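You operate a simulated robot arm through the tools that you are given. There is no shell and no other tool.

You are at the controls of a simulated robot arm. One attempt, no reset.

JOB
Run the steel bin empty into the bag, then free the spout for cleaning.
Fine: slide in, green paddle down till no leek is left, slide out, spout clamp released last. Where these are worked on the way, their far stop is far enough and under half their travel is too little: bag slide.

The check looks at the end state, three seconds after you hand in, the way a careful person would. Anything else that was tipped, shoved, dropped, spilled or broken makes it a failure.

ROBOT AND FRAMES
A 6-joint arm with a two-finger gripper, fixed in place. Base frame: the origin is on the floor under the middle of its stand, x ahead of it, y to its left, z up. Readings come in cm, degrees, newtons and seconds.
It reaches about 157.2 cm from its shoulder. Its first joint turns from -166.0 to 166.0 degrees. Payload 2.45 kg.
Tool frame: the origin (TCP) lies between the finger pads and is the grasp point; the fingertips stand 2 cm ahead of it; z points along the fingers, y is the line along which they close. The gripper opens to 14 cm; its body begins 16.8 cm behind the TCP.
Orientation is that of the tool frame in the base frame, as [roll, pitch, yaw] about the fixed x, y, z axes, in that order (R = Rz(yaw) Ry(pitch) Rx(roll)). With the fingers straight down and closing along the base's y, the tool's x points along the base's -x, its y along +y and its z along -z.

CONTROLS
- The arm moves only by the tool nudge_tool. Its arguments are lists of equal length, an entry for each row: "claw": the gripper command, from -1 (fully open) to 1 (shut), values between in proportion; "dp": the shift along the tool's x, y, z in cm, a list of three; "dr": the turn, a rotation vector about the tool's x, y, z in degrees, a list of three. In form: {"claw": [claw, ...], "dp": [[dx, dy, dz], ...], "dr": [[rx, ry, rz], ...]}. A call has 1 to 20 rows; each row is the pose to reach, as a shift and turn from the pose commanded when the call began, along the tool's axes at that moment. Each row takes 0.2 s and may step no farther than 5 cm and 8.6 degrees from the row before; otherwise, or with a gripper value out of range, the whole call is refused. A pose out of reach is approached as far as the arm can. The call stops where the force on the tool passes 90 N (or 10 N more than at its start, if that is more) or the arm is blocked; 0.2 s more then pass. Each finger travels about 4.5 cm/s and halts on what it meets, pressing with about 26 N; the grip force reading is that of the motor and also rises with nothing between the fingers. The clock runs only during rows and for 0.2 s after the last one: add rows that repeat a pose to give the fingers time. It gives the time, the measured TCP pose, the force on the tool (base axes), the opening and the grip force at its end, in the units of the frame above (readings bear some noise), with the torque about the TCP (base axes, N m) and any sound that the robot's microphone picked up.
- Cameras (640 x 400 px; columns grow to the right, rows downward): "scene" is fixed at [21.77, 49.97, 151.3]; the picture's right is [-0.84, -0.53, 0.00], its down [-0.20, 0.32, -0.92] and it looks along [0.49, -0.78, -0.38] (base axes); focal length 350 px, centre (320, 200). "wrist" rides on the gripper at [7.8, 1.1, -20.9] in the tool frame; the picture's right is [-0.14, 0.99, 0.00], its down [-0.92, -0.13, -0.37] and it looks along [-0.36, -0.05, 0.93] (tool axes); focal length 280 px, centre (320, 200). There is no depth. A picture from a camera that has moved, and an enlarged one, comes with that camera's place and axes in the base frame and with its lens.
- snapshot(camera): a new picture of that camera. The clock stands still meanwhile.
- inspect(camera, box): a new picture of the part [left, top, right, bottom] of that camera's present view, enlarged. The clock stands still meanwhile.
- job_done(): hands the job in; it is judged then, once.

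Places have to be worked out from the pictures, the camera data and where the tool is seen. Open the gripper and draw the arm clear of the work before you hand the job in, unless the task says otherwise.

The tools are called as a command line: name --argument value ..., lists and objects as JSON in quotes. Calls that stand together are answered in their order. nudge_tool: Moves the arm, as the interface text tells. Its arguments: {"type":"object","properties":{"claw":{"type":"array","items":{"type":"number"}},"dp":{"type":"array","items":{"type":"array","items":{"type":"number"}}},"dr":{"type":"array","items":{"type":"array","items":{"type":"number"}}}},"required":["claw","dp","dr"]} The other tools are called the same way: snapshot (camera) takes a picture; inspect (camera, box) takes an enlarged picture of a part of a camera's view; job_done () hands the job in.

At the start:

```text
time_s: 0.0
tcp_pos: [69.26, -2.02, 127.73]
orientation: [-179.9, 0.0, -179.9]
contact_force: [0.4, -0.8, -0.7]
torque: [0.04, -0.01, -0.01]
grip_width: 14.0
grip_force: 0.1
```

scene: 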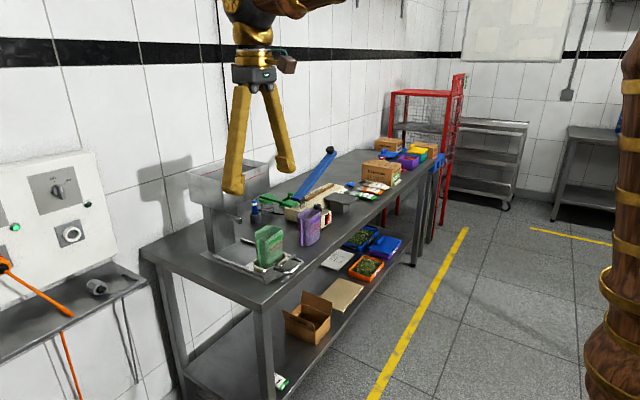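
wrist: 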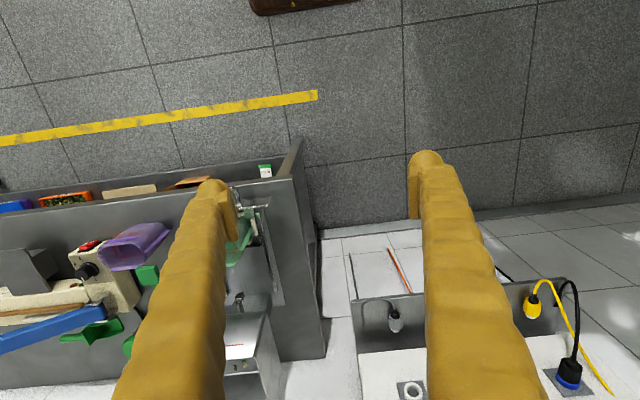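

I start by looking closely at the work area from both cameras.

inspect --camera "scene" --box '[180, 140, 350, 290]'

inspect --camera "scene" --box '[220, 190, 320, 285]'

inspect --camera "wrist" --box '[0, 140, 340, 400]'

inspect --camera "scene" --box '[0, 140, 160, 400]'

```text
2.67 times, centred on (265, 215) of scene
camera zoom: at [21.77, 49.97, 151.3], right [-0.84, -0.53, 0.0], down [-0.2, 0.32, -0.92], along [0.49, -0.78, -0.38], focal length 934 px, centre (467, 160)
```

zoom: 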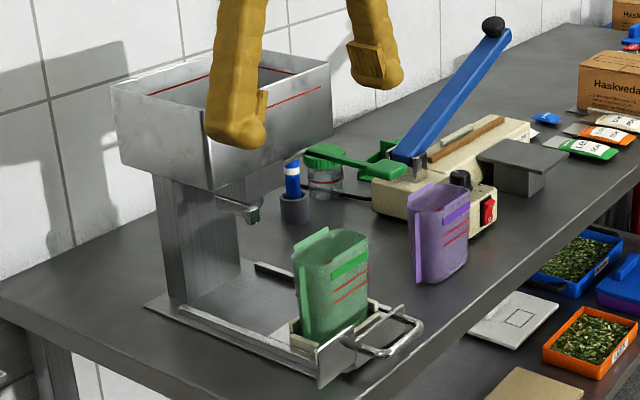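

```text
4.21 times, centred on (270, 238) of scene
camera zoom: at [21.77, 49.97, 151.3], right [-0.84, -0.53, 0.0], down [-0.2, 0.32, -0.92], along [0.49, -0.78, -0.38], focal length 1475 px, centre (530, 42)
```

zoom: 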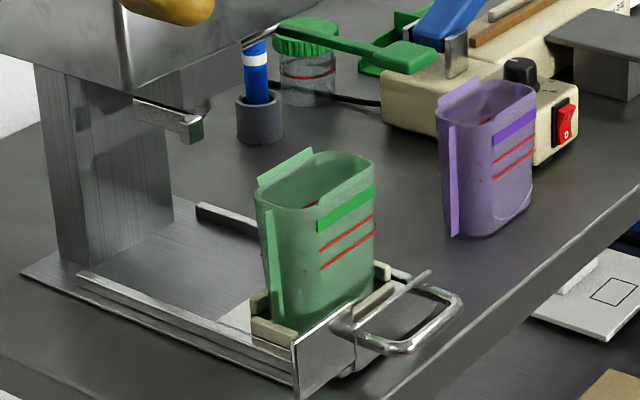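

```text
1.54 times, centred on (170, 270) of wrist
camera zoom: at [61.34, -0.92, 148.73], right [0.14, 0.99, 0.0], down [0.92, -0.13, 0.37], along [0.37, -0.05, -0.93], focal length 431 px, centre (551, 92)
```

zoom: 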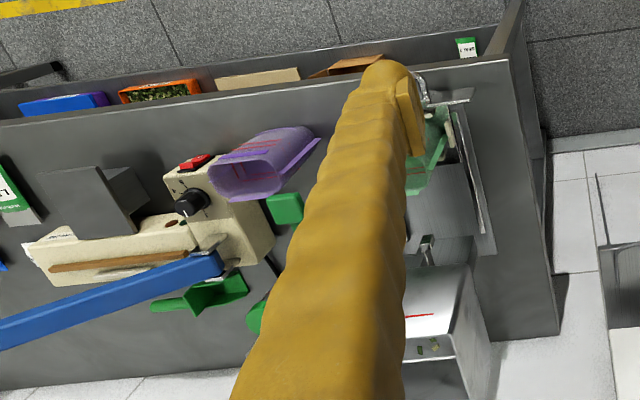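

```text
1.54 times, centred on (80, 270) of scene
camera zoom: at [21.77, 49.97, 151.3], right [-0.84, -0.53, 0.0], down [-0.2, 0.32, -0.92], along [0.49, -0.78, -0.38], focal length 539 px, centre (689, 92)
```

zoom: 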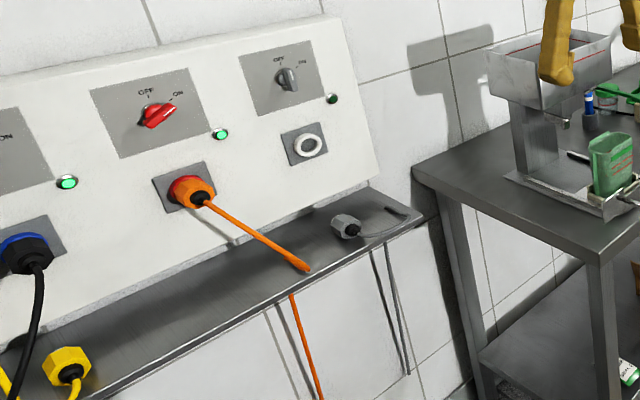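

The table top sits near z≈80 with the bin stand at roughly x 85–125, y −20…−40. The slide runs along x, with its handle toward the robot. I'll bring the open gripper in front of it, tilted 45° forward, so the wrist camera sees the spout and paddle.

nudge_tool --claw '[-1, -1, -1, -1, -1, -1, -1]' --dp '[[-0.1, -4.3, 1.6], [-0.2, -8.6, 3.2], [-0.3, -13, 4.8], [-0.4, -17.3, 6.4], [-0.5, -21.6, 8], [-0.7, -26, 9.7], [-0.7, -26, 9.7]]' --dr '[[0, -7.5, 0], [0, -15, 0], [0, -22.5, 0], [0, -30, 0], [0, -37.5, 0], [0, -45, 0], [0, -45, 0]]'

snapshot --camera "wrist"

snapshot --camera "scene"

```text
time_s: 1.6
tcp_pos: [69.89, -28.07, 118.1]
orientation: [-179.9, 45.2, 179.9]
contact_force: [0.1, -0.7, 0.2]
torque: [-0.01, 0.02, -0.04]
grip_width: 13.99
grip_force: 0.1
```

```text
taken
camera wrist: at [49.69, -26.96, 127.28], right [0.1, 0.99, 0.1], down [0.39, -0.13, 0.91], along [0.92, -0.05, -0.4], focal length 280 px, centre (320, 200)
```

wrist: 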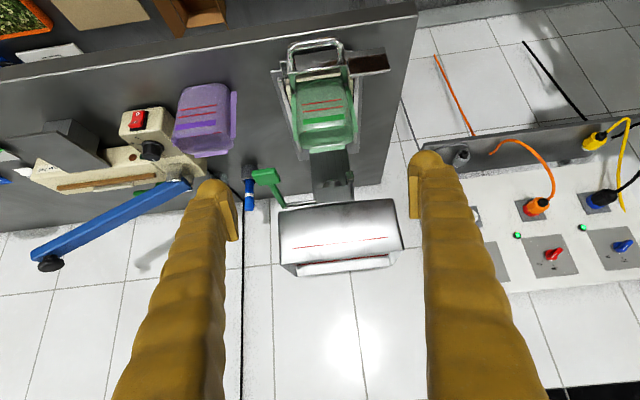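

```text
taken
```

scene: 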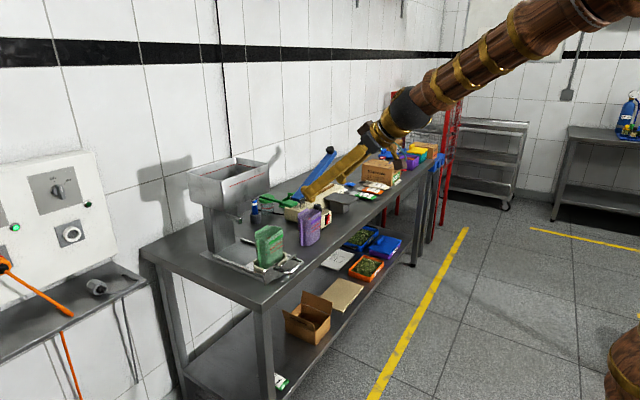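

The view is upside down but clear: the bin, spout and slide lie ahead. I'll enlarge the spout, slide and bin.

inspect --camera "wrist" --box '[240, 130, 420, 280]'

inspect --camera "wrist" --box '[250, 20, 410, 160]'

inspect --camera "scene" --box '[180, 145, 290, 240]'

inspect --camera "scene" --box '[200, 210, 310, 295]'

```text
2.67 times, centred on (330, 205) of wrist
camera zoom: at [49.69, -26.96, 127.28], right [0.1, 0.99, 0.1], down [0.39, -0.13, 0.91], along [0.92, -0.05, -0.4], focal length 748 px, centre (293, 187)
```

zoom: 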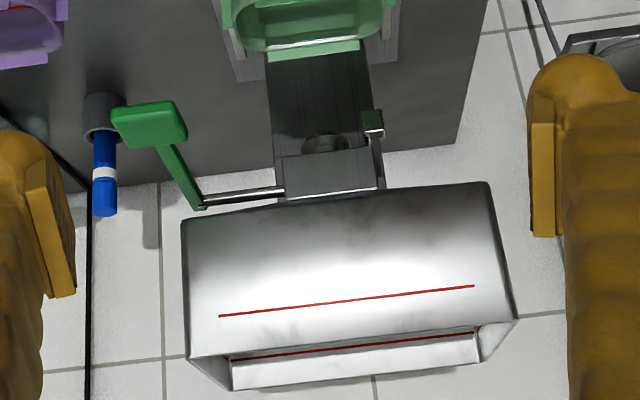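

```text
2.86 times, centred on (330, 90) of wrist
camera zoom: at [49.69, -26.96, 127.28], right [0.1, 0.99, 0.1], down [0.39, -0.13, 0.91], along [0.92, -0.05, -0.4], focal length 801 px, centre (291, 514)
```

zoom: 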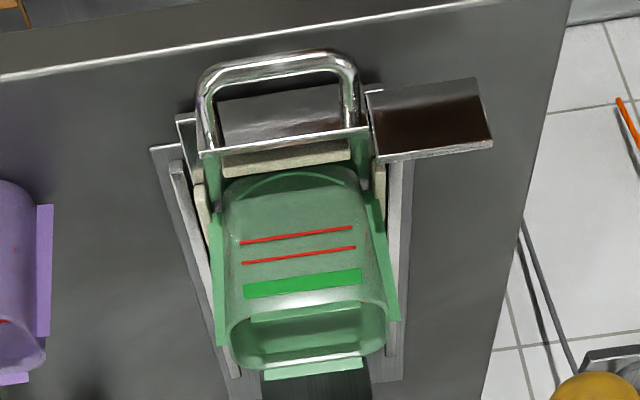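

```text
4.21 times, centred on (235, 192) of scene
camera zoom: at [21.77, 49.97, 151.3], right [-0.84, -0.53, 0.0], down [-0.2, 0.32, -0.92], along [0.49, -0.78, -0.38], focal length 1475 px, centre (678, 232)
```

zoom: 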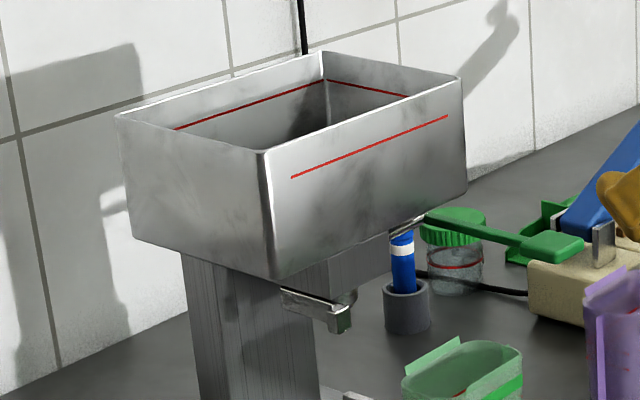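

```text
4.71 times, centred on (255, 252) of scene
camera zoom: at [21.77, 49.97, 151.3], right [-0.84, -0.53, 0.0], down [-0.2, 0.32, -0.92], along [0.49, -0.78, -0.38], focal length 1648 px, centre (626, -47)
```

zoom: 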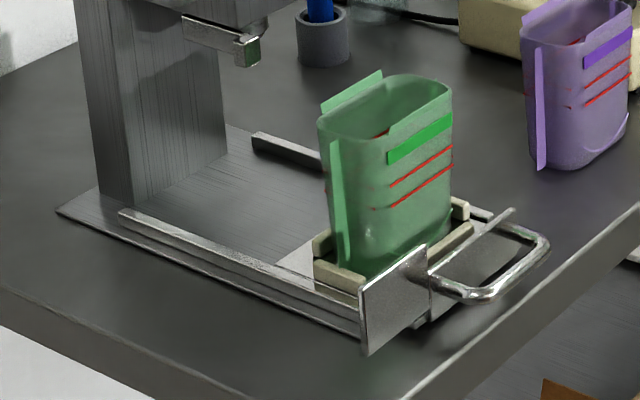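

From both views: bin front face is at x≈97.2 with y −37.4…−16.2 and z 108…117.5. The green paddle plate is near (88.3, −37.2, 105) on a lever pivoting near x≈101, and a chrome clamp lever sits at (98.6…104.5, −23.3, 102). The slide has a loop handle at x≈79.5 and a plate at x≈82.6. I'll zoom tighter on these details.

inspect --camera "wrist" --box '[300, 150, 370, 210]'

inspect --camera "scene" --box '[235, 200, 285, 235]'

inspect --camera "wrist" --box '[260, 30, 400, 110]'

inspect --camera "scene" --box '[245, 235, 315, 290]'

```text
6.67 times, centred on (335, 180) of wrist
camera zoom: at [49.69, -26.96, 127.28], right [0.1, 0.99, 0.1], down [0.39, -0.13, 0.91], along [0.92, -0.05, -0.4], focal length 1869 px, centre (220, 333)
```

zoom: 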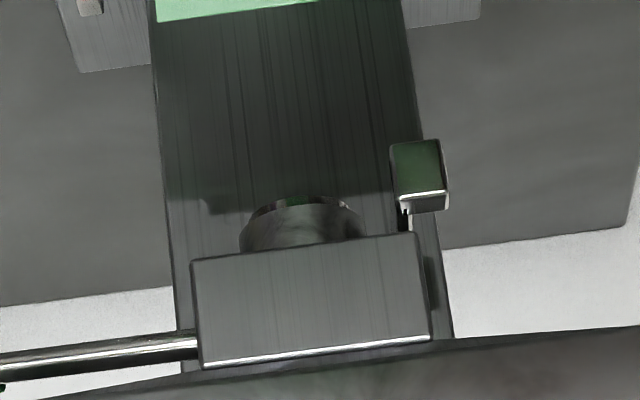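

```text
11.43 times, centred on (260, 218) of scene
camera zoom: at [21.77, 49.97, 151.3], right [-0.84, -0.53, 0.0], down [-0.2, 0.32, -0.92], along [0.49, -0.78, -0.38], focal length 4003 px, centre (1006, 0)
```

zoom: 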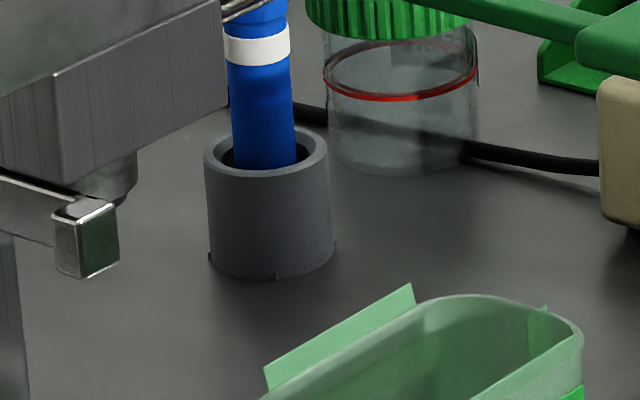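

```text
4.57 times, centred on (330, 70) of wrist
camera zoom: at [49.69, -26.96, 127.28], right [0.1, 0.99, 0.1], down [0.39, -0.13, 0.91], along [0.92, -0.05, -0.4], focal length 1282 px, centre (274, 794)
```

zoom: 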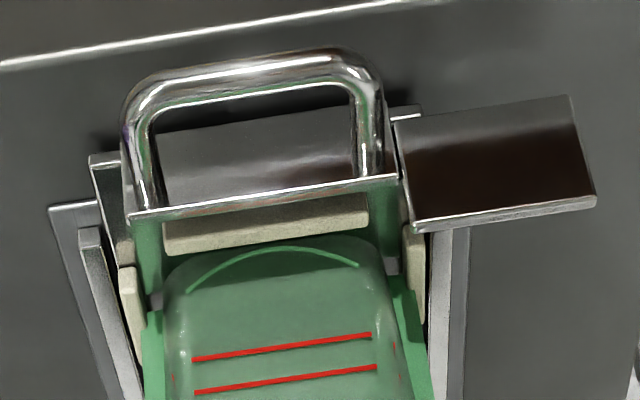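

```text
7.27 times, centred on (280, 262) of scene
camera zoom: at [21.77, 49.97, 151.3], right [-0.84, -0.53, 0.0], down [-0.2, 0.32, -0.92], along [0.49, -0.78, -0.38], focal length 2548 px, centre (611, -254)
```

zoom: 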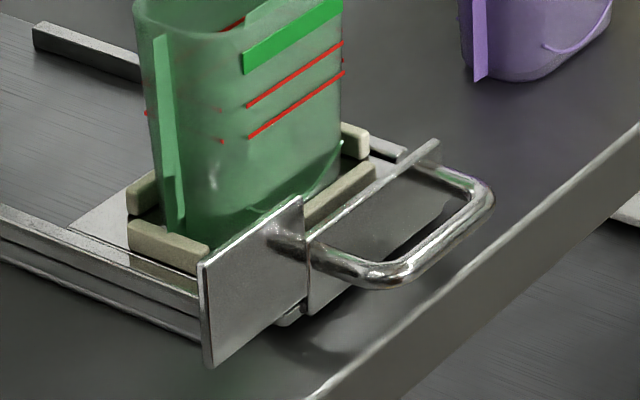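

The plate at x≈82.6 (y −22…−15.7, z 87.5…92.3) is on the slide's front and looks like the best thing to hold. I still need to see how the clamp lever pivots, so I'll look closer at it from the scene camera.

inspect --camera "scene" --box '[236, 204, 262, 222]'

inspect --camera "scene" --box '[262, 185, 302, 215]'

inspect --camera "wrist" --box '[250, 155, 320, 215]'

```text
16.00 times, centred on (249, 213) of scene
camera zoom: at [21.77, 49.97, 151.3], right [-0.84, -0.53, 0.0], down [-0.2, 0.32, -0.92], along [0.49, -0.78, -0.38], focal length 5605 px, centre (1456, -8)
```

zoom: 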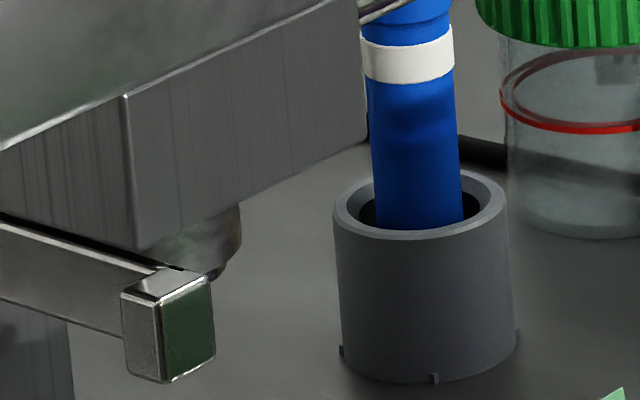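

```text
13.33 times, centred on (282, 200) of scene
camera zoom: at [21.77, 49.97, 151.3], right [-0.84, -0.53, 0.0], down [-0.2, 0.32, -0.92], along [0.49, -0.78, -0.38], focal length 4671 px, centre (827, 200)
```

zoom: 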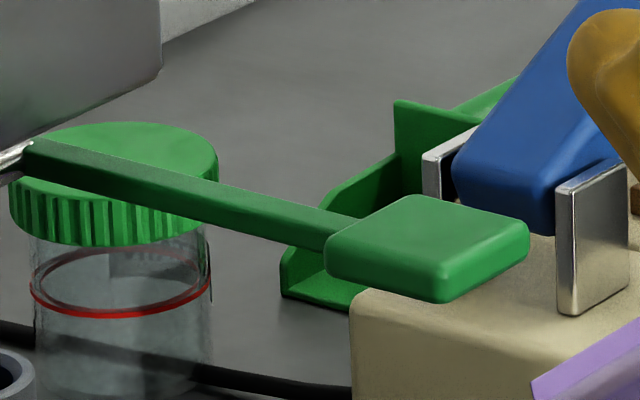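

```text
6.67 times, centred on (285, 185) of wrist
camera zoom: at [49.69, -26.96, 127.28], right [0.1, 0.99, 0.1], down [0.39, -0.13, 0.91], along [0.92, -0.05, -0.4], focal length 1869 px, centre (553, 300)
```

zoom: 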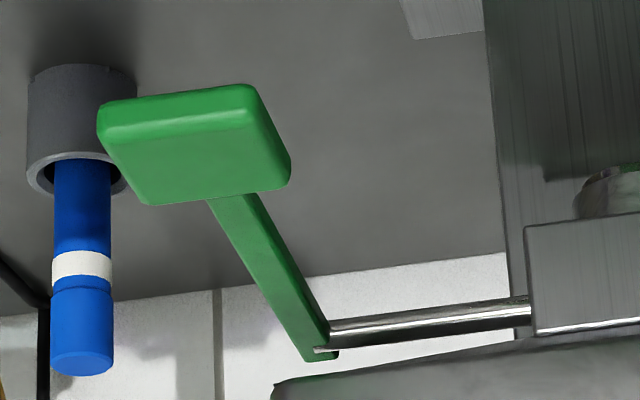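

The clamp lever is a flat upright bar with a block at its near end. I'll look at its rear end for the pivot.

inspect --camera "scene" --box '[212, 200, 262, 235]'

inspect --camera "scene" --box '[195, 205, 250, 245]'

```text
11.43 times, centred on (237, 218) of scene
camera zoom: at [21.77, 49.97, 151.3], right [-0.84, -0.53, 0.0], down [-0.2, 0.32, -0.92], along [0.49, -0.78, -0.38], focal length 4003 px, centre (1269, 0)
```

zoom: 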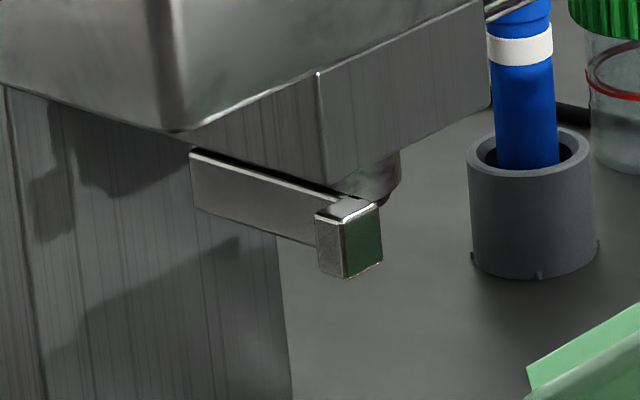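

```text
10.00 times, centred on (222, 225) of scene
camera zoom: at [21.77, 49.97, 151.3], right [-0.84, -0.53, 0.0], down [-0.2, 0.32, -0.92], along [0.49, -0.78, -0.38], focal length 3503 px, centre (1295, -50)
```

zoom: 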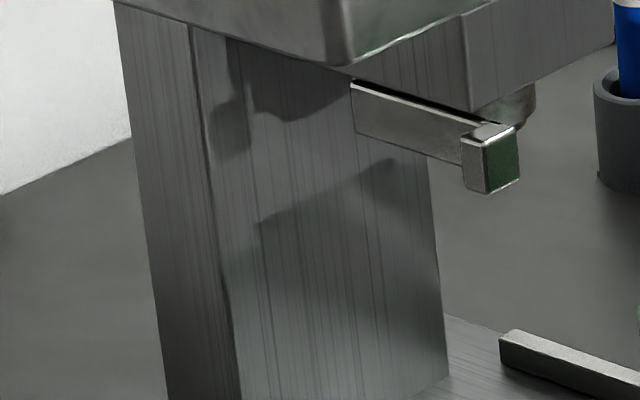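

The clamp can wait for last. For the slide, I'll use the plate at its front, coming from the +y side with the fingers tilted 45° and straddling it along x. First I'll move to (75, 0, 115) and yaw the tool −90°, clear of everything.

nudge_tool --claw '[-0.6, -0.4, -0.2, 0, 0, 0, 0, 0, 0, 0, 0, 0]' --dp '[[-0.13, 2.54, 0.51], [-0.26, 5.09, 1.03], [-0.39, 7.64, 1.54], [-0.51, 10.18, 2.06], [-0.64, 12.73, 2.57], [-0.77, 15.27, 3.09], [-0.9, 17.82, 3.6], [-1.03, 20.36, 4.12], [-1.16, 22.9, 4.63], [-1.29, 25.45, 5.15], [-1.41, 28, 5.66], [-1.41, 28, 5.66]]' --dr '[[5.78, 0, 5.78], [11.56, 0, 11.56], [17.35, 0, 17.35], [23.13, 0, 23.13], [28.9, 0, 28.9], [34.7, 0, 34.7], [40.5, 0, 40.5], [46.25, 0, 46.25], [52.0, 0, 52.0], [57.8, 0, 57.8], [63.6, 0, 63.6], [63.6, 0, 63.6]]'

snapshot --camera "scene"

snapshot --camera "wrist"

```text
time_s: 4.2
tcp_pos: [74.69, 0.18, 114.85]
orientation: [179.9, 45.1, 89.9]
contact_force: [0.8, 0.2, 0.1]
torque: [0.0, -0.04, -0.06]
grip_width: 7.0
grip_force: 0.0
```

```text
taken
```

scene: 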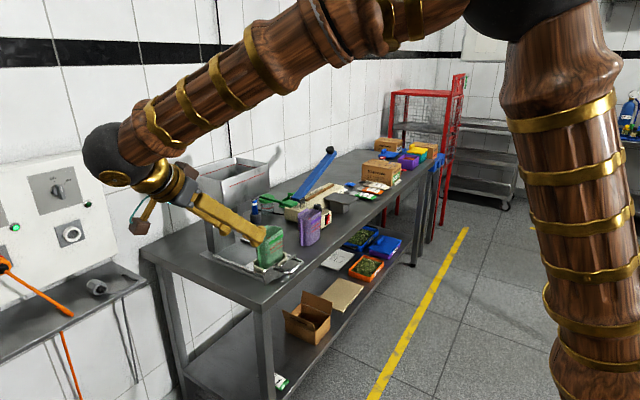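

```text
taken
camera wrist: at [76.0, 20.33, 124.28], right [0.99, -0.1, 0.1], down [-0.13, -0.39, 0.91], along [-0.05, -0.92, -0.4], focal length 280 px, centre (320, 200)
```

wrist: 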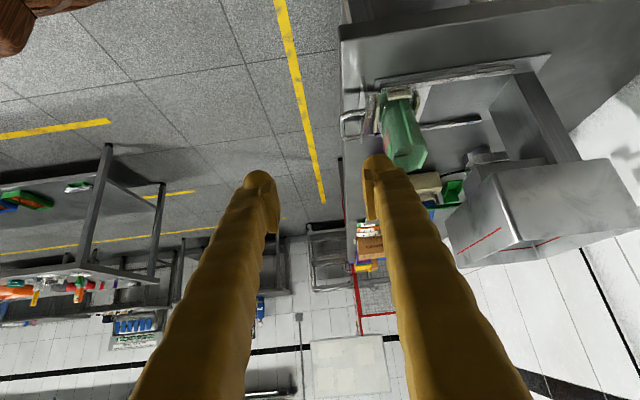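

The yaw worked and the arm is clear. I'll zoom on the plate and slide end from this side.

inspect --camera "wrist" --box '[325, 60, 485, 180]'

inspect --camera "wrist" --box '[330, 80, 410, 140]'

inspect --camera "wrist" --box '[440, 120, 560, 200]'

```text
3.33 times, centred on (405, 120) of wrist
camera zoom: at [76.0, 20.33, 124.28], right [0.99, -0.1, 0.1], down [-0.13, -0.39, 0.91], along [-0.05, -0.92, -0.4], focal length 935 px, centre (37, 467)
```

zoom: 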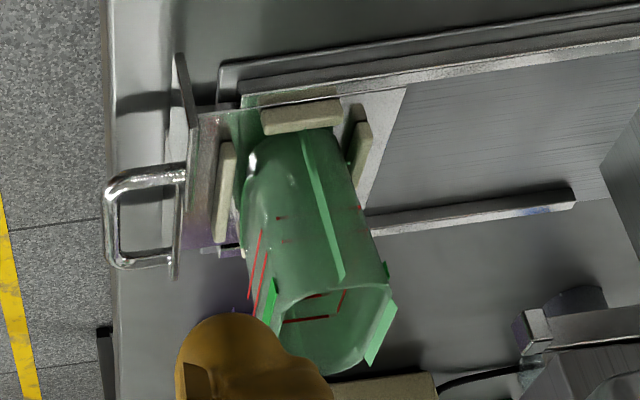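

```text
6.67 times, centred on (370, 110) of wrist
camera zoom: at [76.0, 20.33, 124.28], right [0.99, -0.1, 0.1], down [-0.13, -0.39, 0.91], along [-0.05, -0.92, -0.4], focal length 1869 px, centre (-13, 800)
```

zoom: 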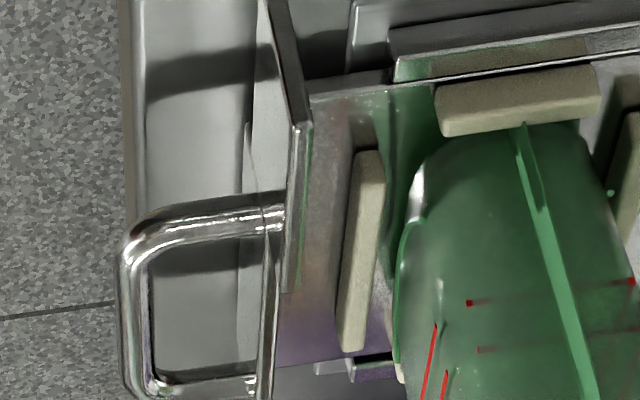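

```text
5.00 times, centred on (500, 160) of wrist
camera zoom: at [76.0, 20.33, 124.28], right [0.99, -0.1, 0.1], down [-0.13, -0.39, 0.91], along [-0.05, -0.92, -0.4], focal length 1402 px, centre (-580, 400)
```

zoom: 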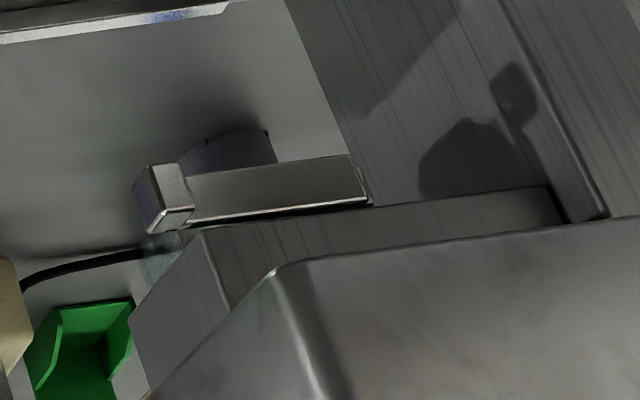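

The plate's near end is at (83, −15.5), z 87.5–92.3. I'll move to a standoff along the tilted approach at about (83, −9.4, 97.6) with the fingers about 4 cm open, then check alignment.

nudge_tool --claw '[0.2, 0.43, 0.43, 0.43, 0.43, 0.43]' --dp '[[1.08, 1.66, 3.8], [2.16, 3.32, 7.6], [3.24, 4.98, 11.4], [4.33, 6.65, 15.2], [5.41, 8.31, 18.98], [5.41, 8.31, 18.98]]' --dr '[[0, 0, 0], [0, 0, 0], [0, 0, 0], [0, 0, 0], [0, 0, 0], [0, 0, 0]]'

snapshot --camera "wrist"

inspect --camera "scene" --box '[160, 160, 330, 300]'

```text
time_s: 5.6
tcp_pos: [83.17, -9.47, 97.74]
orientation: [179.9, 45.0, 89.9]
contact_force: [0.5, -0.5, 0.2]
torque: [0.0, -0.01, 0.01]
grip_width: 3.97
grip_force: 0.0
```

```text
taken
camera wrist: at [84.3, 10.7, 107.09], right [0.99, -0.1, 0.1], down [-0.13, -0.39, 0.91], along [-0.05, -0.92, -0.4], focal length 280 px, centre (320, 200)
```

wrist: 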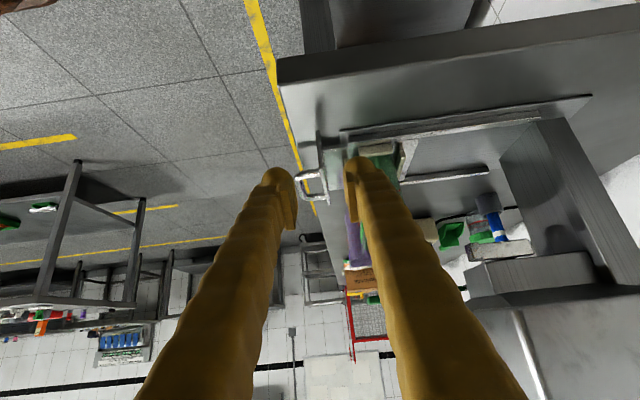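

```text
2.86 times, centred on (245, 230) of scene
camera zoom: at [21.77, 49.97, 151.3], right [-0.84, -0.53, 0.0], down [-0.2, 0.32, -0.92], along [0.49, -0.78, -0.38], focal length 1001 px, centre (534, 114)
```

zoom: 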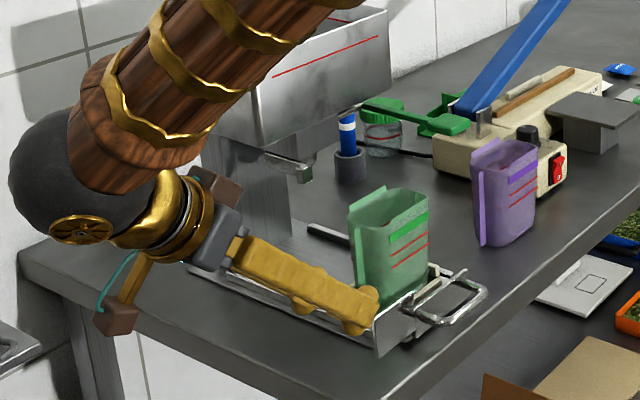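

At the standoff, the plate seems to lie between the fingertip lines. I'll zoom to confirm before sliding down.

inspect --camera "wrist" --box '[260, 100, 420, 240]'

inspect --camera "scene" --box '[215, 220, 305, 290]'

```text
2.86 times, centred on (340, 170) of wrist
camera zoom: at [84.3, 10.7, 107.09], right [0.99, -0.1, 0.1], down [-0.13, -0.39, 0.91], along [-0.05, -0.92, -0.4], focal length 801 px, centre (263, 286)
```

zoom: 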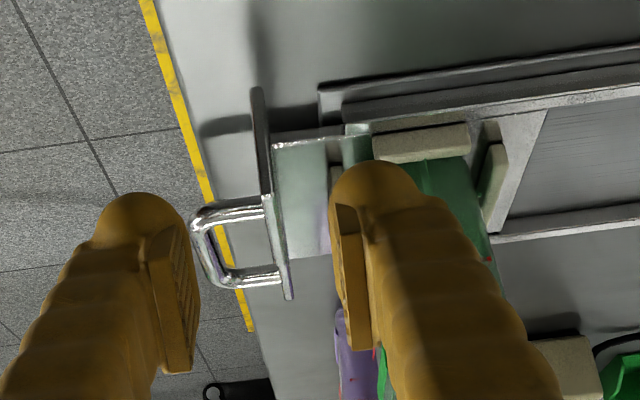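

```text
5.71 times, centred on (260, 255) of scene
camera zoom: at [21.77, 49.97, 151.3], right [-0.84, -0.53, 0.0], down [-0.2, 0.32, -0.92], along [0.49, -0.78, -0.38], focal length 2002 px, centre (663, -114)
```

zoom: 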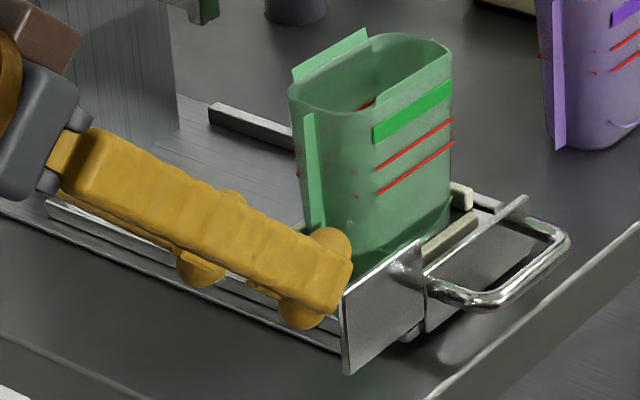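

The plate projects between the open fingers with roughly 1.8 cm clearance each side. I'll advance 7 cm along the tool axis and check again.

nudge_tool --claw '[0.43, 0.43, 0.43, 0.43]' --dp '[[0, 0, 2], [0, 0, 4], [0, 0, 6], [0, 0, 7]]' --dr '[[0, 0, 0], [0, 0, 0], [0, 0, 0], [0, 0, 0]]'

inspect --camera "wrist" --box '[260, 100, 420, 240]'

inspect --camera "scene" --box '[215, 220, 305, 290]'

```text
time_s: 6.6
tcp_pos: [83.26, -14.51, 92.91]
orientation: [179.8, 45.0, 90.1]
contact_force: [-0.2, -0.5, -1.2]
torque: [-0.02, -0.02, 0.0]
grip_width: 3.98
grip_force: 0.1
```

```text
2.86 times, centred on (340, 170) of wrist
camera zoom: at [84.32, 5.77, 102.19], right [0.99, -0.1, 0.1], down [-0.13, -0.39, 0.91], along [-0.05, -0.92, -0.4], focal length 801 px, centre (263, 286)
```

zoom: 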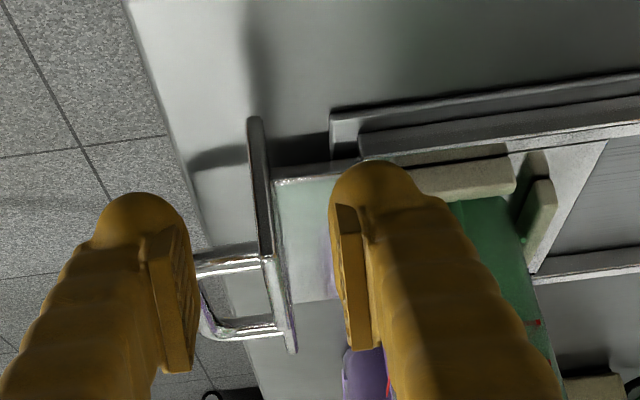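

```text
5.71 times, centred on (260, 255) of scene
camera zoom: at [21.77, 49.97, 151.3], right [-0.84, -0.53, 0.0], down [-0.2, 0.32, -0.92], along [0.49, -0.78, -0.38], focal length 2002 px, centre (663, -114)
```

zoom: 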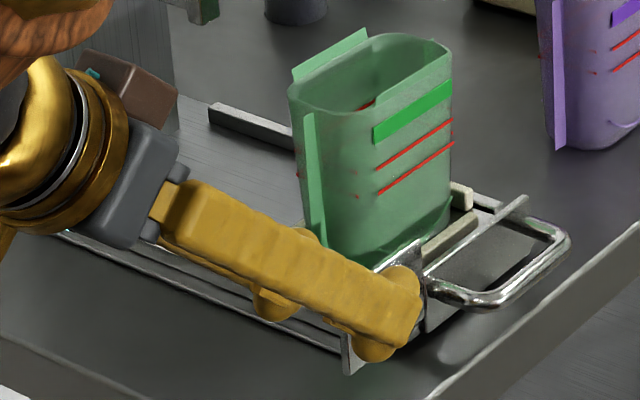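

The fingers now straddle the plate's upper corner without contact (force ≈1 N). I'll advance another 2.8 cm for a solid overlap.

nudge_tool --claw '[0.43, 0.43]' --dp '[[0, 0, 1.5], [0, 0, 2.8]]' --dr '[[0, 0, 0], [0, 0, 0]]'

inspect --camera "wrist" --box '[260, 100, 420, 240]'

inspect --camera "scene" --box '[215, 220, 305, 290]'

```text
time_s: 7.2
tcp_pos: [83.18, -16.49, 91.03]
orientation: [179.8, 45.1, 89.8]
contact_force: [0.5, 0.2, -0.1]
torque: [-0.03, 0.01, 0.01]
grip_width: 4.0
grip_force: 0.0
```

```text
2.86 times, centred on (340, 170) of wrist
camera zoom: at [84.34, 3.77, 100.26], right [0.99, -0.1, 0.1], down [-0.13, -0.39, 0.91], along [-0.05, -0.92, -0.4], focal length 801 px, centre (263, 286)
```

zoom: 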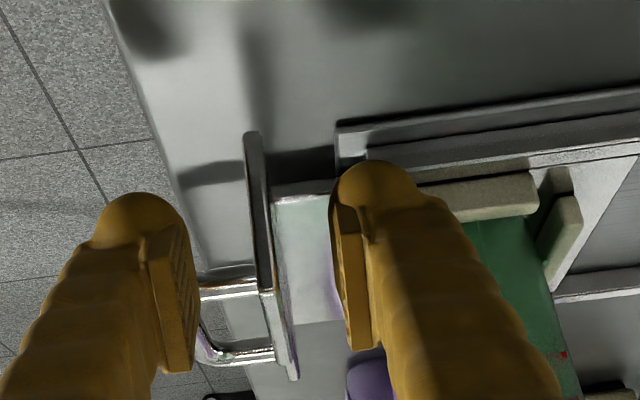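

```text
5.71 times, centred on (260, 255) of scene
camera zoom: at [21.77, 49.97, 151.3], right [-0.84, -0.53, 0.0], down [-0.2, 0.32, -0.92], along [0.49, -0.78, -0.38], focal length 2002 px, centre (663, -114)
```

zoom: 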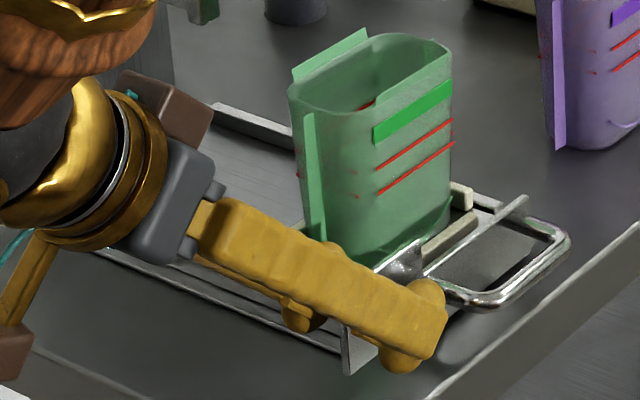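

Both fingers straddle the plate with zero load. I'll narrow the gap to about 2 cm as a cage, then push the slide in along +x at a slow 5 cm/s.

nudge_tool --claw '[0.714, 0.714, 0.714, 0.714, 0.714, 0.714, 0.714, 0.714, 0.714, 0.714, 0.714, 0.714, 0.714]' --dp '[[0, 0, 0], [0, 0, 0], [0, 0, 0], [0, 1, 0], [0, 2, 0], [0, 3, 0], [0, 4, 0], [0, 5, 0], [0, 6, 0], [0, 7, 0], [0, 8, 0], [0, 9, 0], [0, 10, 0]]' --dr '[[0, 0, 0], [0, 0, 0], [0, 0, 0], [0, 0, 0], [0, 0, 0], [0, 0, 0], [0, 0, 0], [0, 0, 0], [0, 0, 0], [0, 0, 0], [0, 0, 0], [0, 0, 0], [0, 0, 0]]'

inspect --camera "scene" --box '[180, 160, 310, 290]'

snapshot --camera "wrist"

```text
time_s: 10.0
tcp_pos: [93.12, -16.48, 90.87]
orientation: [179.8, 45.0, 89.9]
contact_force: [-0.1, 0.0, 1.4]
torque: [0.02, -0.01, 0.02]
grip_width: 1.98
grip_force: 0.2
```

```text
3.08 times, centred on (245, 225) of scene
camera zoom: at [21.77, 49.97, 151.3], right [-0.84, -0.53, 0.0], down [-0.2, 0.32, -0.92], along [0.49, -0.78, -0.38], focal length 1078 px, centre (551, 123)
```

zoom: 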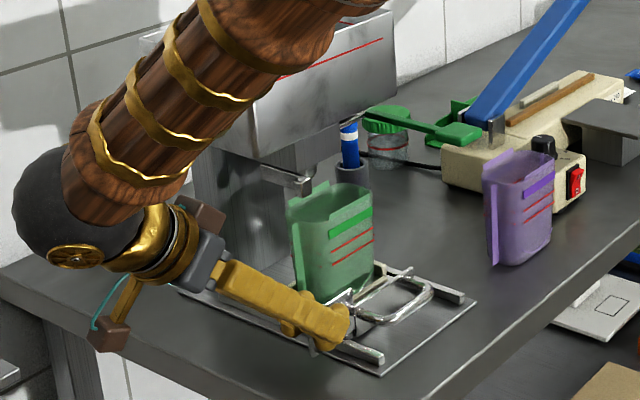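

```text
taken
camera wrist: at [94.29, 3.76, 100.2], right [0.99, -0.1, 0.1], down [-0.13, -0.39, 0.91], along [-0.05, -0.92, -0.4], focal length 280 px, centre (320, 200)
```

wrist: 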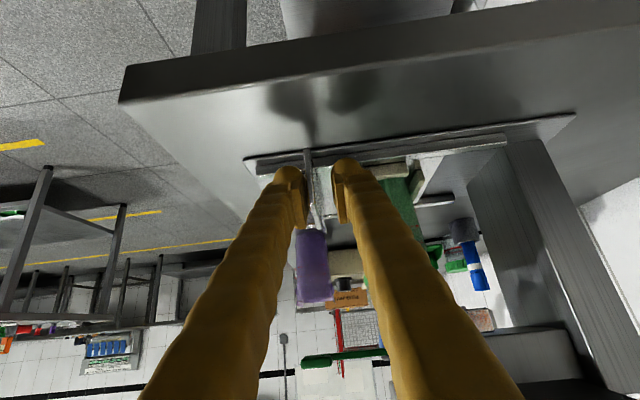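

The slide has moved about 9.5 cm freely. I'll check the bag rim's clearance under the spout and clamp before continuing.

inspect --camera "scene" --box '[225, 190, 310, 260]'

inspect --camera "wrist" --box '[360, 140, 520, 260]'

inspect --camera "wrist" --box '[260, 120, 400, 230]'

```text
5.71 times, centred on (268, 225) of scene
camera zoom: at [21.77, 49.97, 151.3], right [-0.84, -0.53, 0.0], down [-0.2, 0.32, -0.92], along [0.49, -0.78, -0.38], focal length 2002 px, centre (620, 57)
```

zoom: 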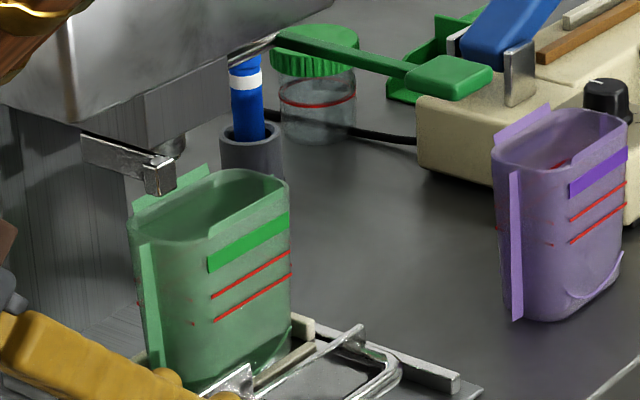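

```text
3.33 times, centred on (440, 200) of wrist
camera zoom: at [94.29, 3.76, 100.2], right [0.99, -0.1, 0.1], down [-0.13, -0.39, 0.91], along [-0.05, -0.92, -0.4], focal length 935 px, centre (-80, 200)
```

zoom: 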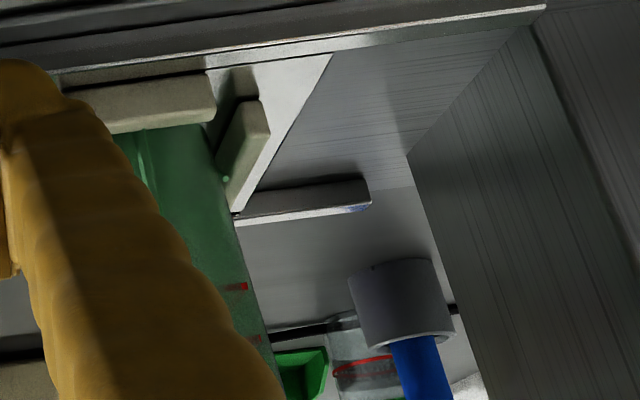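

```text
3.64 times, centred on (330, 175) of wrist
camera zoom: at [94.29, 3.76, 100.2], right [0.99, -0.1, 0.1], down [-0.13, -0.39, 0.91], along [-0.05, -0.92, -0.4], focal length 1020 px, centre (284, 291)
```

zoom: 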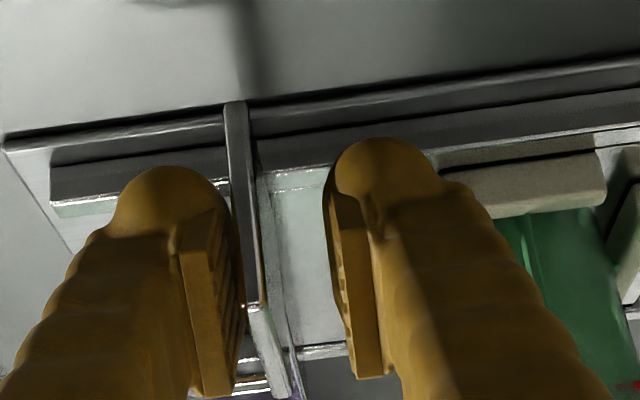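

The bag's rear tab (z≈98.5) passes about 2 cm below the clamp block (z≈100.5). I'll continue pushing in gently, 2.5 cm.

nudge_tool --claw '[0.714, 0.714, 0.714, 0.714, 0.714]' --dp '[[0, 0.5, 0], [0, 1, 0], [0, 1.5, 0], [0, 2, 0], [0, 2.5, 0]]' --dr '[[0, 0, 0], [0, 0, 0], [0, 0, 0], [0, 0, 0], [0, 0, 0]]'

inspect --camera "scene" --box '[225, 190, 310, 260]'

```text
time_s: 11.2
tcp_pos: [95.74, -16.47, 90.93]
orientation: [179.8, 45.0, 90.1]
contact_force: [-0.4, 0.5, -0.2]
torque: [0.01, 0.02, -0.02]
grip_width: 2.05
grip_force: 0.3
```

```text
5.71 times, centred on (268, 225) of scene
camera zoom: at [21.77, 49.97, 151.3], right [-0.84, -0.53, 0.0], down [-0.2, 0.32, -0.92], along [0.49, -0.78, -0.38], focal length 2002 px, centre (620, 57)
```

zoom: 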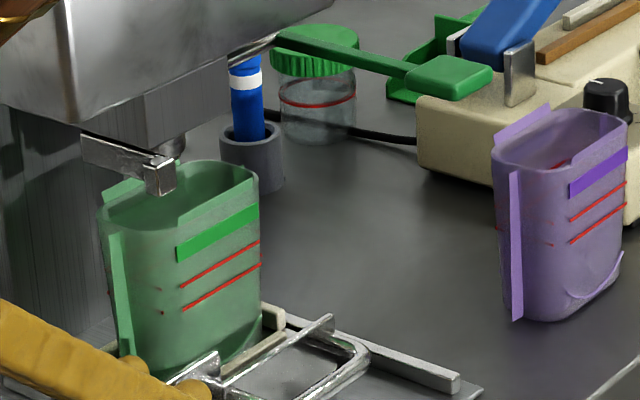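

There is still no resistance and the bag is coming under the spout. I'll push further in small steps.

nudge_tool --claw '[0.714, 0.714, 0.714, 0.714, 0.714]' --dp '[[0, 0.5, 0], [0, 1, 0], [0, 1.5, 0], [0, 2, 0], [0, 2, 0]]' --dr '[[0, 0, 0], [0, 0, 0], [0, 0, 0], [0, 0, 0], [0, 0, 0]]'

inspect --camera "scene" --box '[225, 190, 310, 260]'

```text
time_s: 12.4
tcp_pos: [97.69, -16.39, 90.98]
orientation: [179.9, 45.1, 90.1]
contact_force: [-2.2, 1.0, -0.4]
torque: [0.01, 0.01, -0.04]
grip_width: 2.18
grip_force: 0.9
```

```text
5.71 times, centred on (268, 225) of scene
camera zoom: at [21.77, 49.97, 151.3], right [-0.84, -0.53, 0.0], down [-0.2, 0.32, -0.92], along [0.49, -0.78, -0.38], focal length 2002 px, centre (620, 57)
```

zoom: 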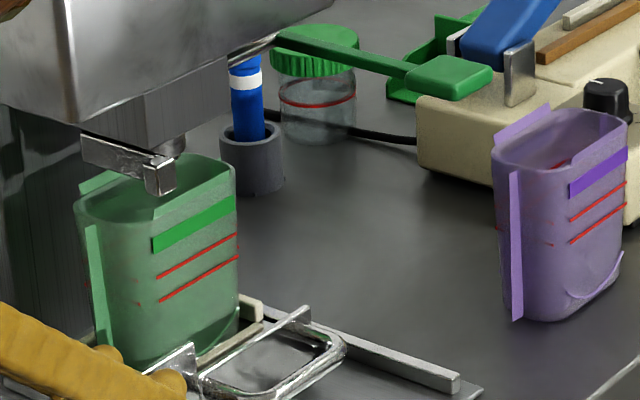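

A little resistance shows now (−2.2 N). I'll push another 1.5 cm to see whether the far stop is there.

nudge_tool --claw '[0.714, 0.714, 0.714, 0.714, 0.714]' --dp '[[0, 0.3, 0], [0, 0.6, 0], [0, 1, 0], [0, 1.5, 0], [0, 1.5, 0]]' --dr '[[0, 0, 0], [0, 0, 0], [0, 0, 0], [0, 0, 0], [0, 0, 0]]'

inspect --camera "scene" --box '[225, 190, 310, 260]'

```text
time_s: 13.6
tcp_pos: [99.2, -16.4, 90.85]
orientation: [180.0, 45.1, 90.0]
contact_force: [-46.4, 7.0, 3.4]
torque: [-0.01, 0.08, -0.16]
grip_width: 4.93
grip_force: 22.0
```

```text
5.71 times, centred on (268, 225) of scene
camera zoom: at [21.77, 49.97, 151.3], right [-0.84, -0.53, 0.0], down [-0.2, 0.32, -0.92], along [0.49, -0.78, -0.38], focal length 2002 px, centre (620, 57)
```

zoom: 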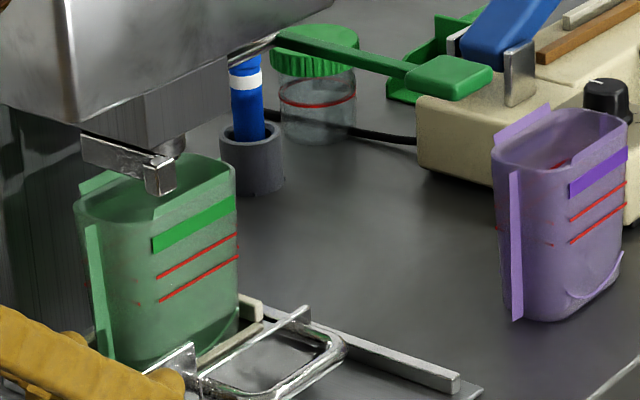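

The slide is at its far stop (46 N, the bag did not move further). I'll back off to centre on the plate, reopen to 4 cm and withdraw along the tool axis.

nudge_tool --claw '[0.6, 0.43, 0.43, 0.43]' --dp '[[0, -1.2, 0], [0, -2.3, 0], [0, -2.3, 0], [0, -2.3, 0]]' --dr '[[0, 0, 0], [0, 0, 0], [0, 0, 0], [0, 0, 0]]'

inspect --camera "wrist" --box '[260, 120, 400, 230]'

inspect --camera "scene" --box '[200, 190, 300, 290]'

```text
time_s: 14.6
tcp_pos: [96.91, -16.46, 90.96]
orientation: [180.0, 45.0, 90.0]
contact_force: [0.0, 0.2, 0.1]
torque: [0.0, 0.01, 0.0]
grip_width: 3.99
grip_force: 0.1
```

```text
3.64 times, centred on (330, 175) of wrist
camera zoom: at [98.04, 3.82, 100.22], right [0.99, -0.1, 0.1], down [-0.13, -0.39, 0.91], along [-0.05, -0.92, -0.4], focal length 1020 px, centre (284, 291)
```

zoom: 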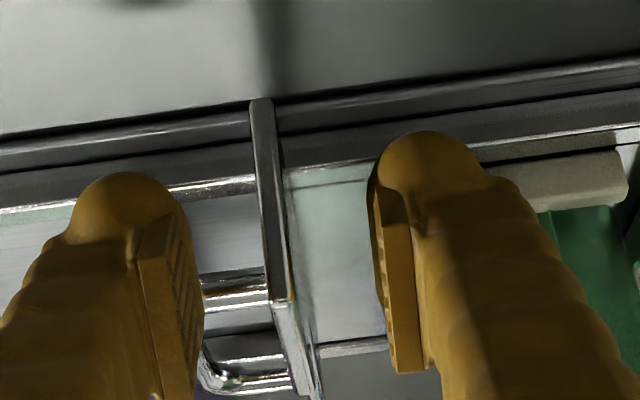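

```text
4.00 times, centred on (250, 240) of scene
camera zoom: at [21.77, 49.97, 151.3], right [-0.84, -0.53, 0.0], down [-0.2, 0.32, -0.92], along [0.49, -0.78, -0.38], focal length 1401 px, centre (600, 40)
```

zoom: 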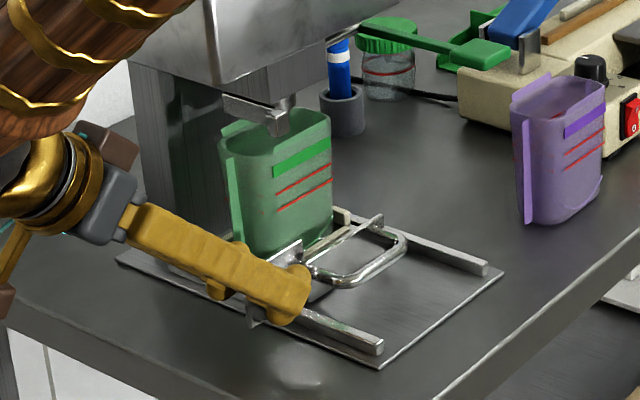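

The plate is centred between the fingers with no load, and the bag sits under the spout. I'll withdraw along the tool axis, then lift away.

nudge_tool --claw '[0.43, 0.43, 0.43, 0.43, 0.43, 0.43, 0.43, 0.43]' --dp '[[0, 0, -3], [0, 0, -6], [0, 0, -10], [0, 0, -14], [0, -3, -18], [0, -6, -21], [-2, -9, -24], [-2, -9, -24]]' --dr '[[0, 0, 0], [0, 0, 0], [0, 0, 0], [0, 0, 0], [0, 0, 0], [0, 0, 0], [0, 0, 0], [0, 0, 0]]'

snapshot --camera "scene"

snapshot --camera "wrist"

```text
time_s: 16.4
tcp_pos: [87.89, -0.91, 109.31]
orientation: [179.8, 45.1, 89.9]
contact_force: [0.1, -0.2, -0.1]
torque: [-0.02, -0.01, 0.01]
grip_width: 4.0
grip_force: 0.0
```

```text
taken
```

scene: 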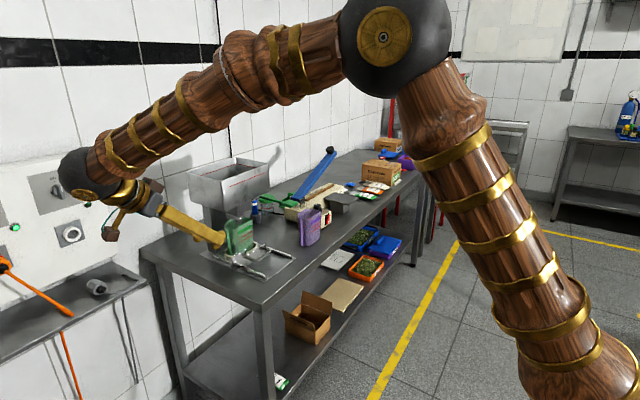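

```text
taken
camera wrist: at [88.97, 19.37, 118.69], right [0.99, -0.1, 0.1], down [-0.13, -0.39, 0.91], along [-0.05, -0.92, -0.4], focal length 280 px, centre (320, 200)
```

wrist: 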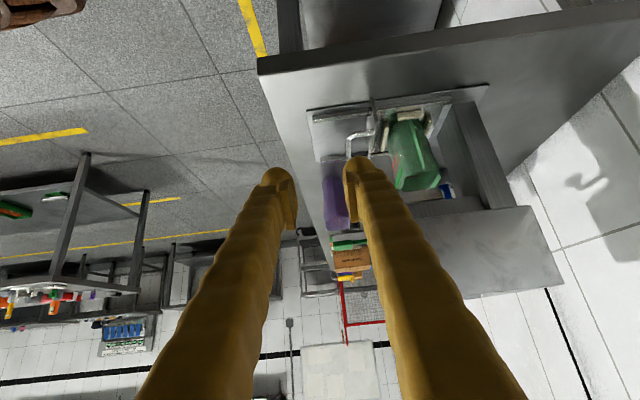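

The slide and bag stay put. I'll raise and turn the tool to point straight down, placed so the wrist camera can look into the bin.

nudge_tool --claw '[0.6, 0.8, 1, 1, 1, 1, 1]' --dp '[[-3.5, -0.65, -1.84], [-7.0, -1.3, -3.7], [-10.5, -1.95, -5.5], [-14.0, -2.6, -7.4], [-17.6, -3.25, -9.2], [-21.07, -3.9, -11.03], [-21.07, -3.9, -11.03]]' --dr '[[0, 7.5, 0], [0, 15, 0], [0, 22.5, 0], [0, 30, 0], [0, 37.5, 0], [0, 45, 0], [0, 45, 0]]'

snapshot --camera "wrist"

snapshot --camera "scene"

```text
time_s: 18.0
tcp_pos: [84.03, -8.14, 131.97]
orientation: [179.9, 0.1, 90.2]
contact_force: [0.1, -0.6, 0.2]
torque: [-0.02, 0.02, 0.01]
grip_width: 0.0
grip_force: 26.0
```

```text
taken
camera wrist: at [85.13, -0.34, 152.96], right [0.99, -0.14, 0.0], down [-0.13, -0.92, 0.37], along [-0.05, -0.36, -0.93], focal length 280 px, centre (320, 200)
```

wrist: 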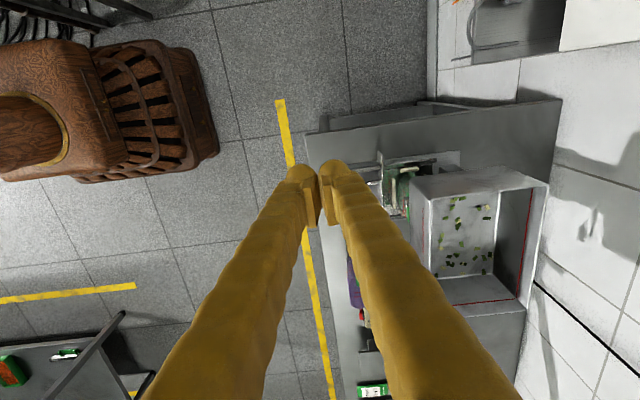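

```text
taken
```

scene: 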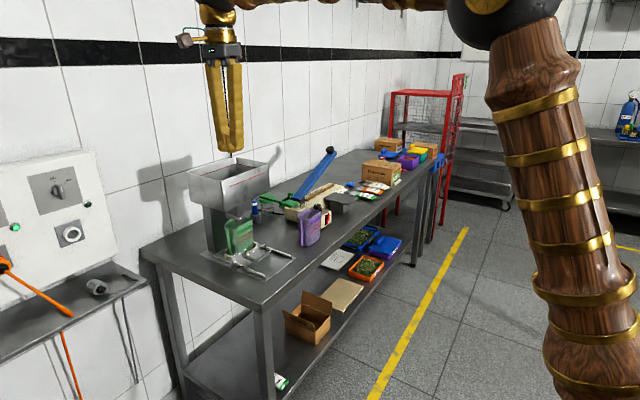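

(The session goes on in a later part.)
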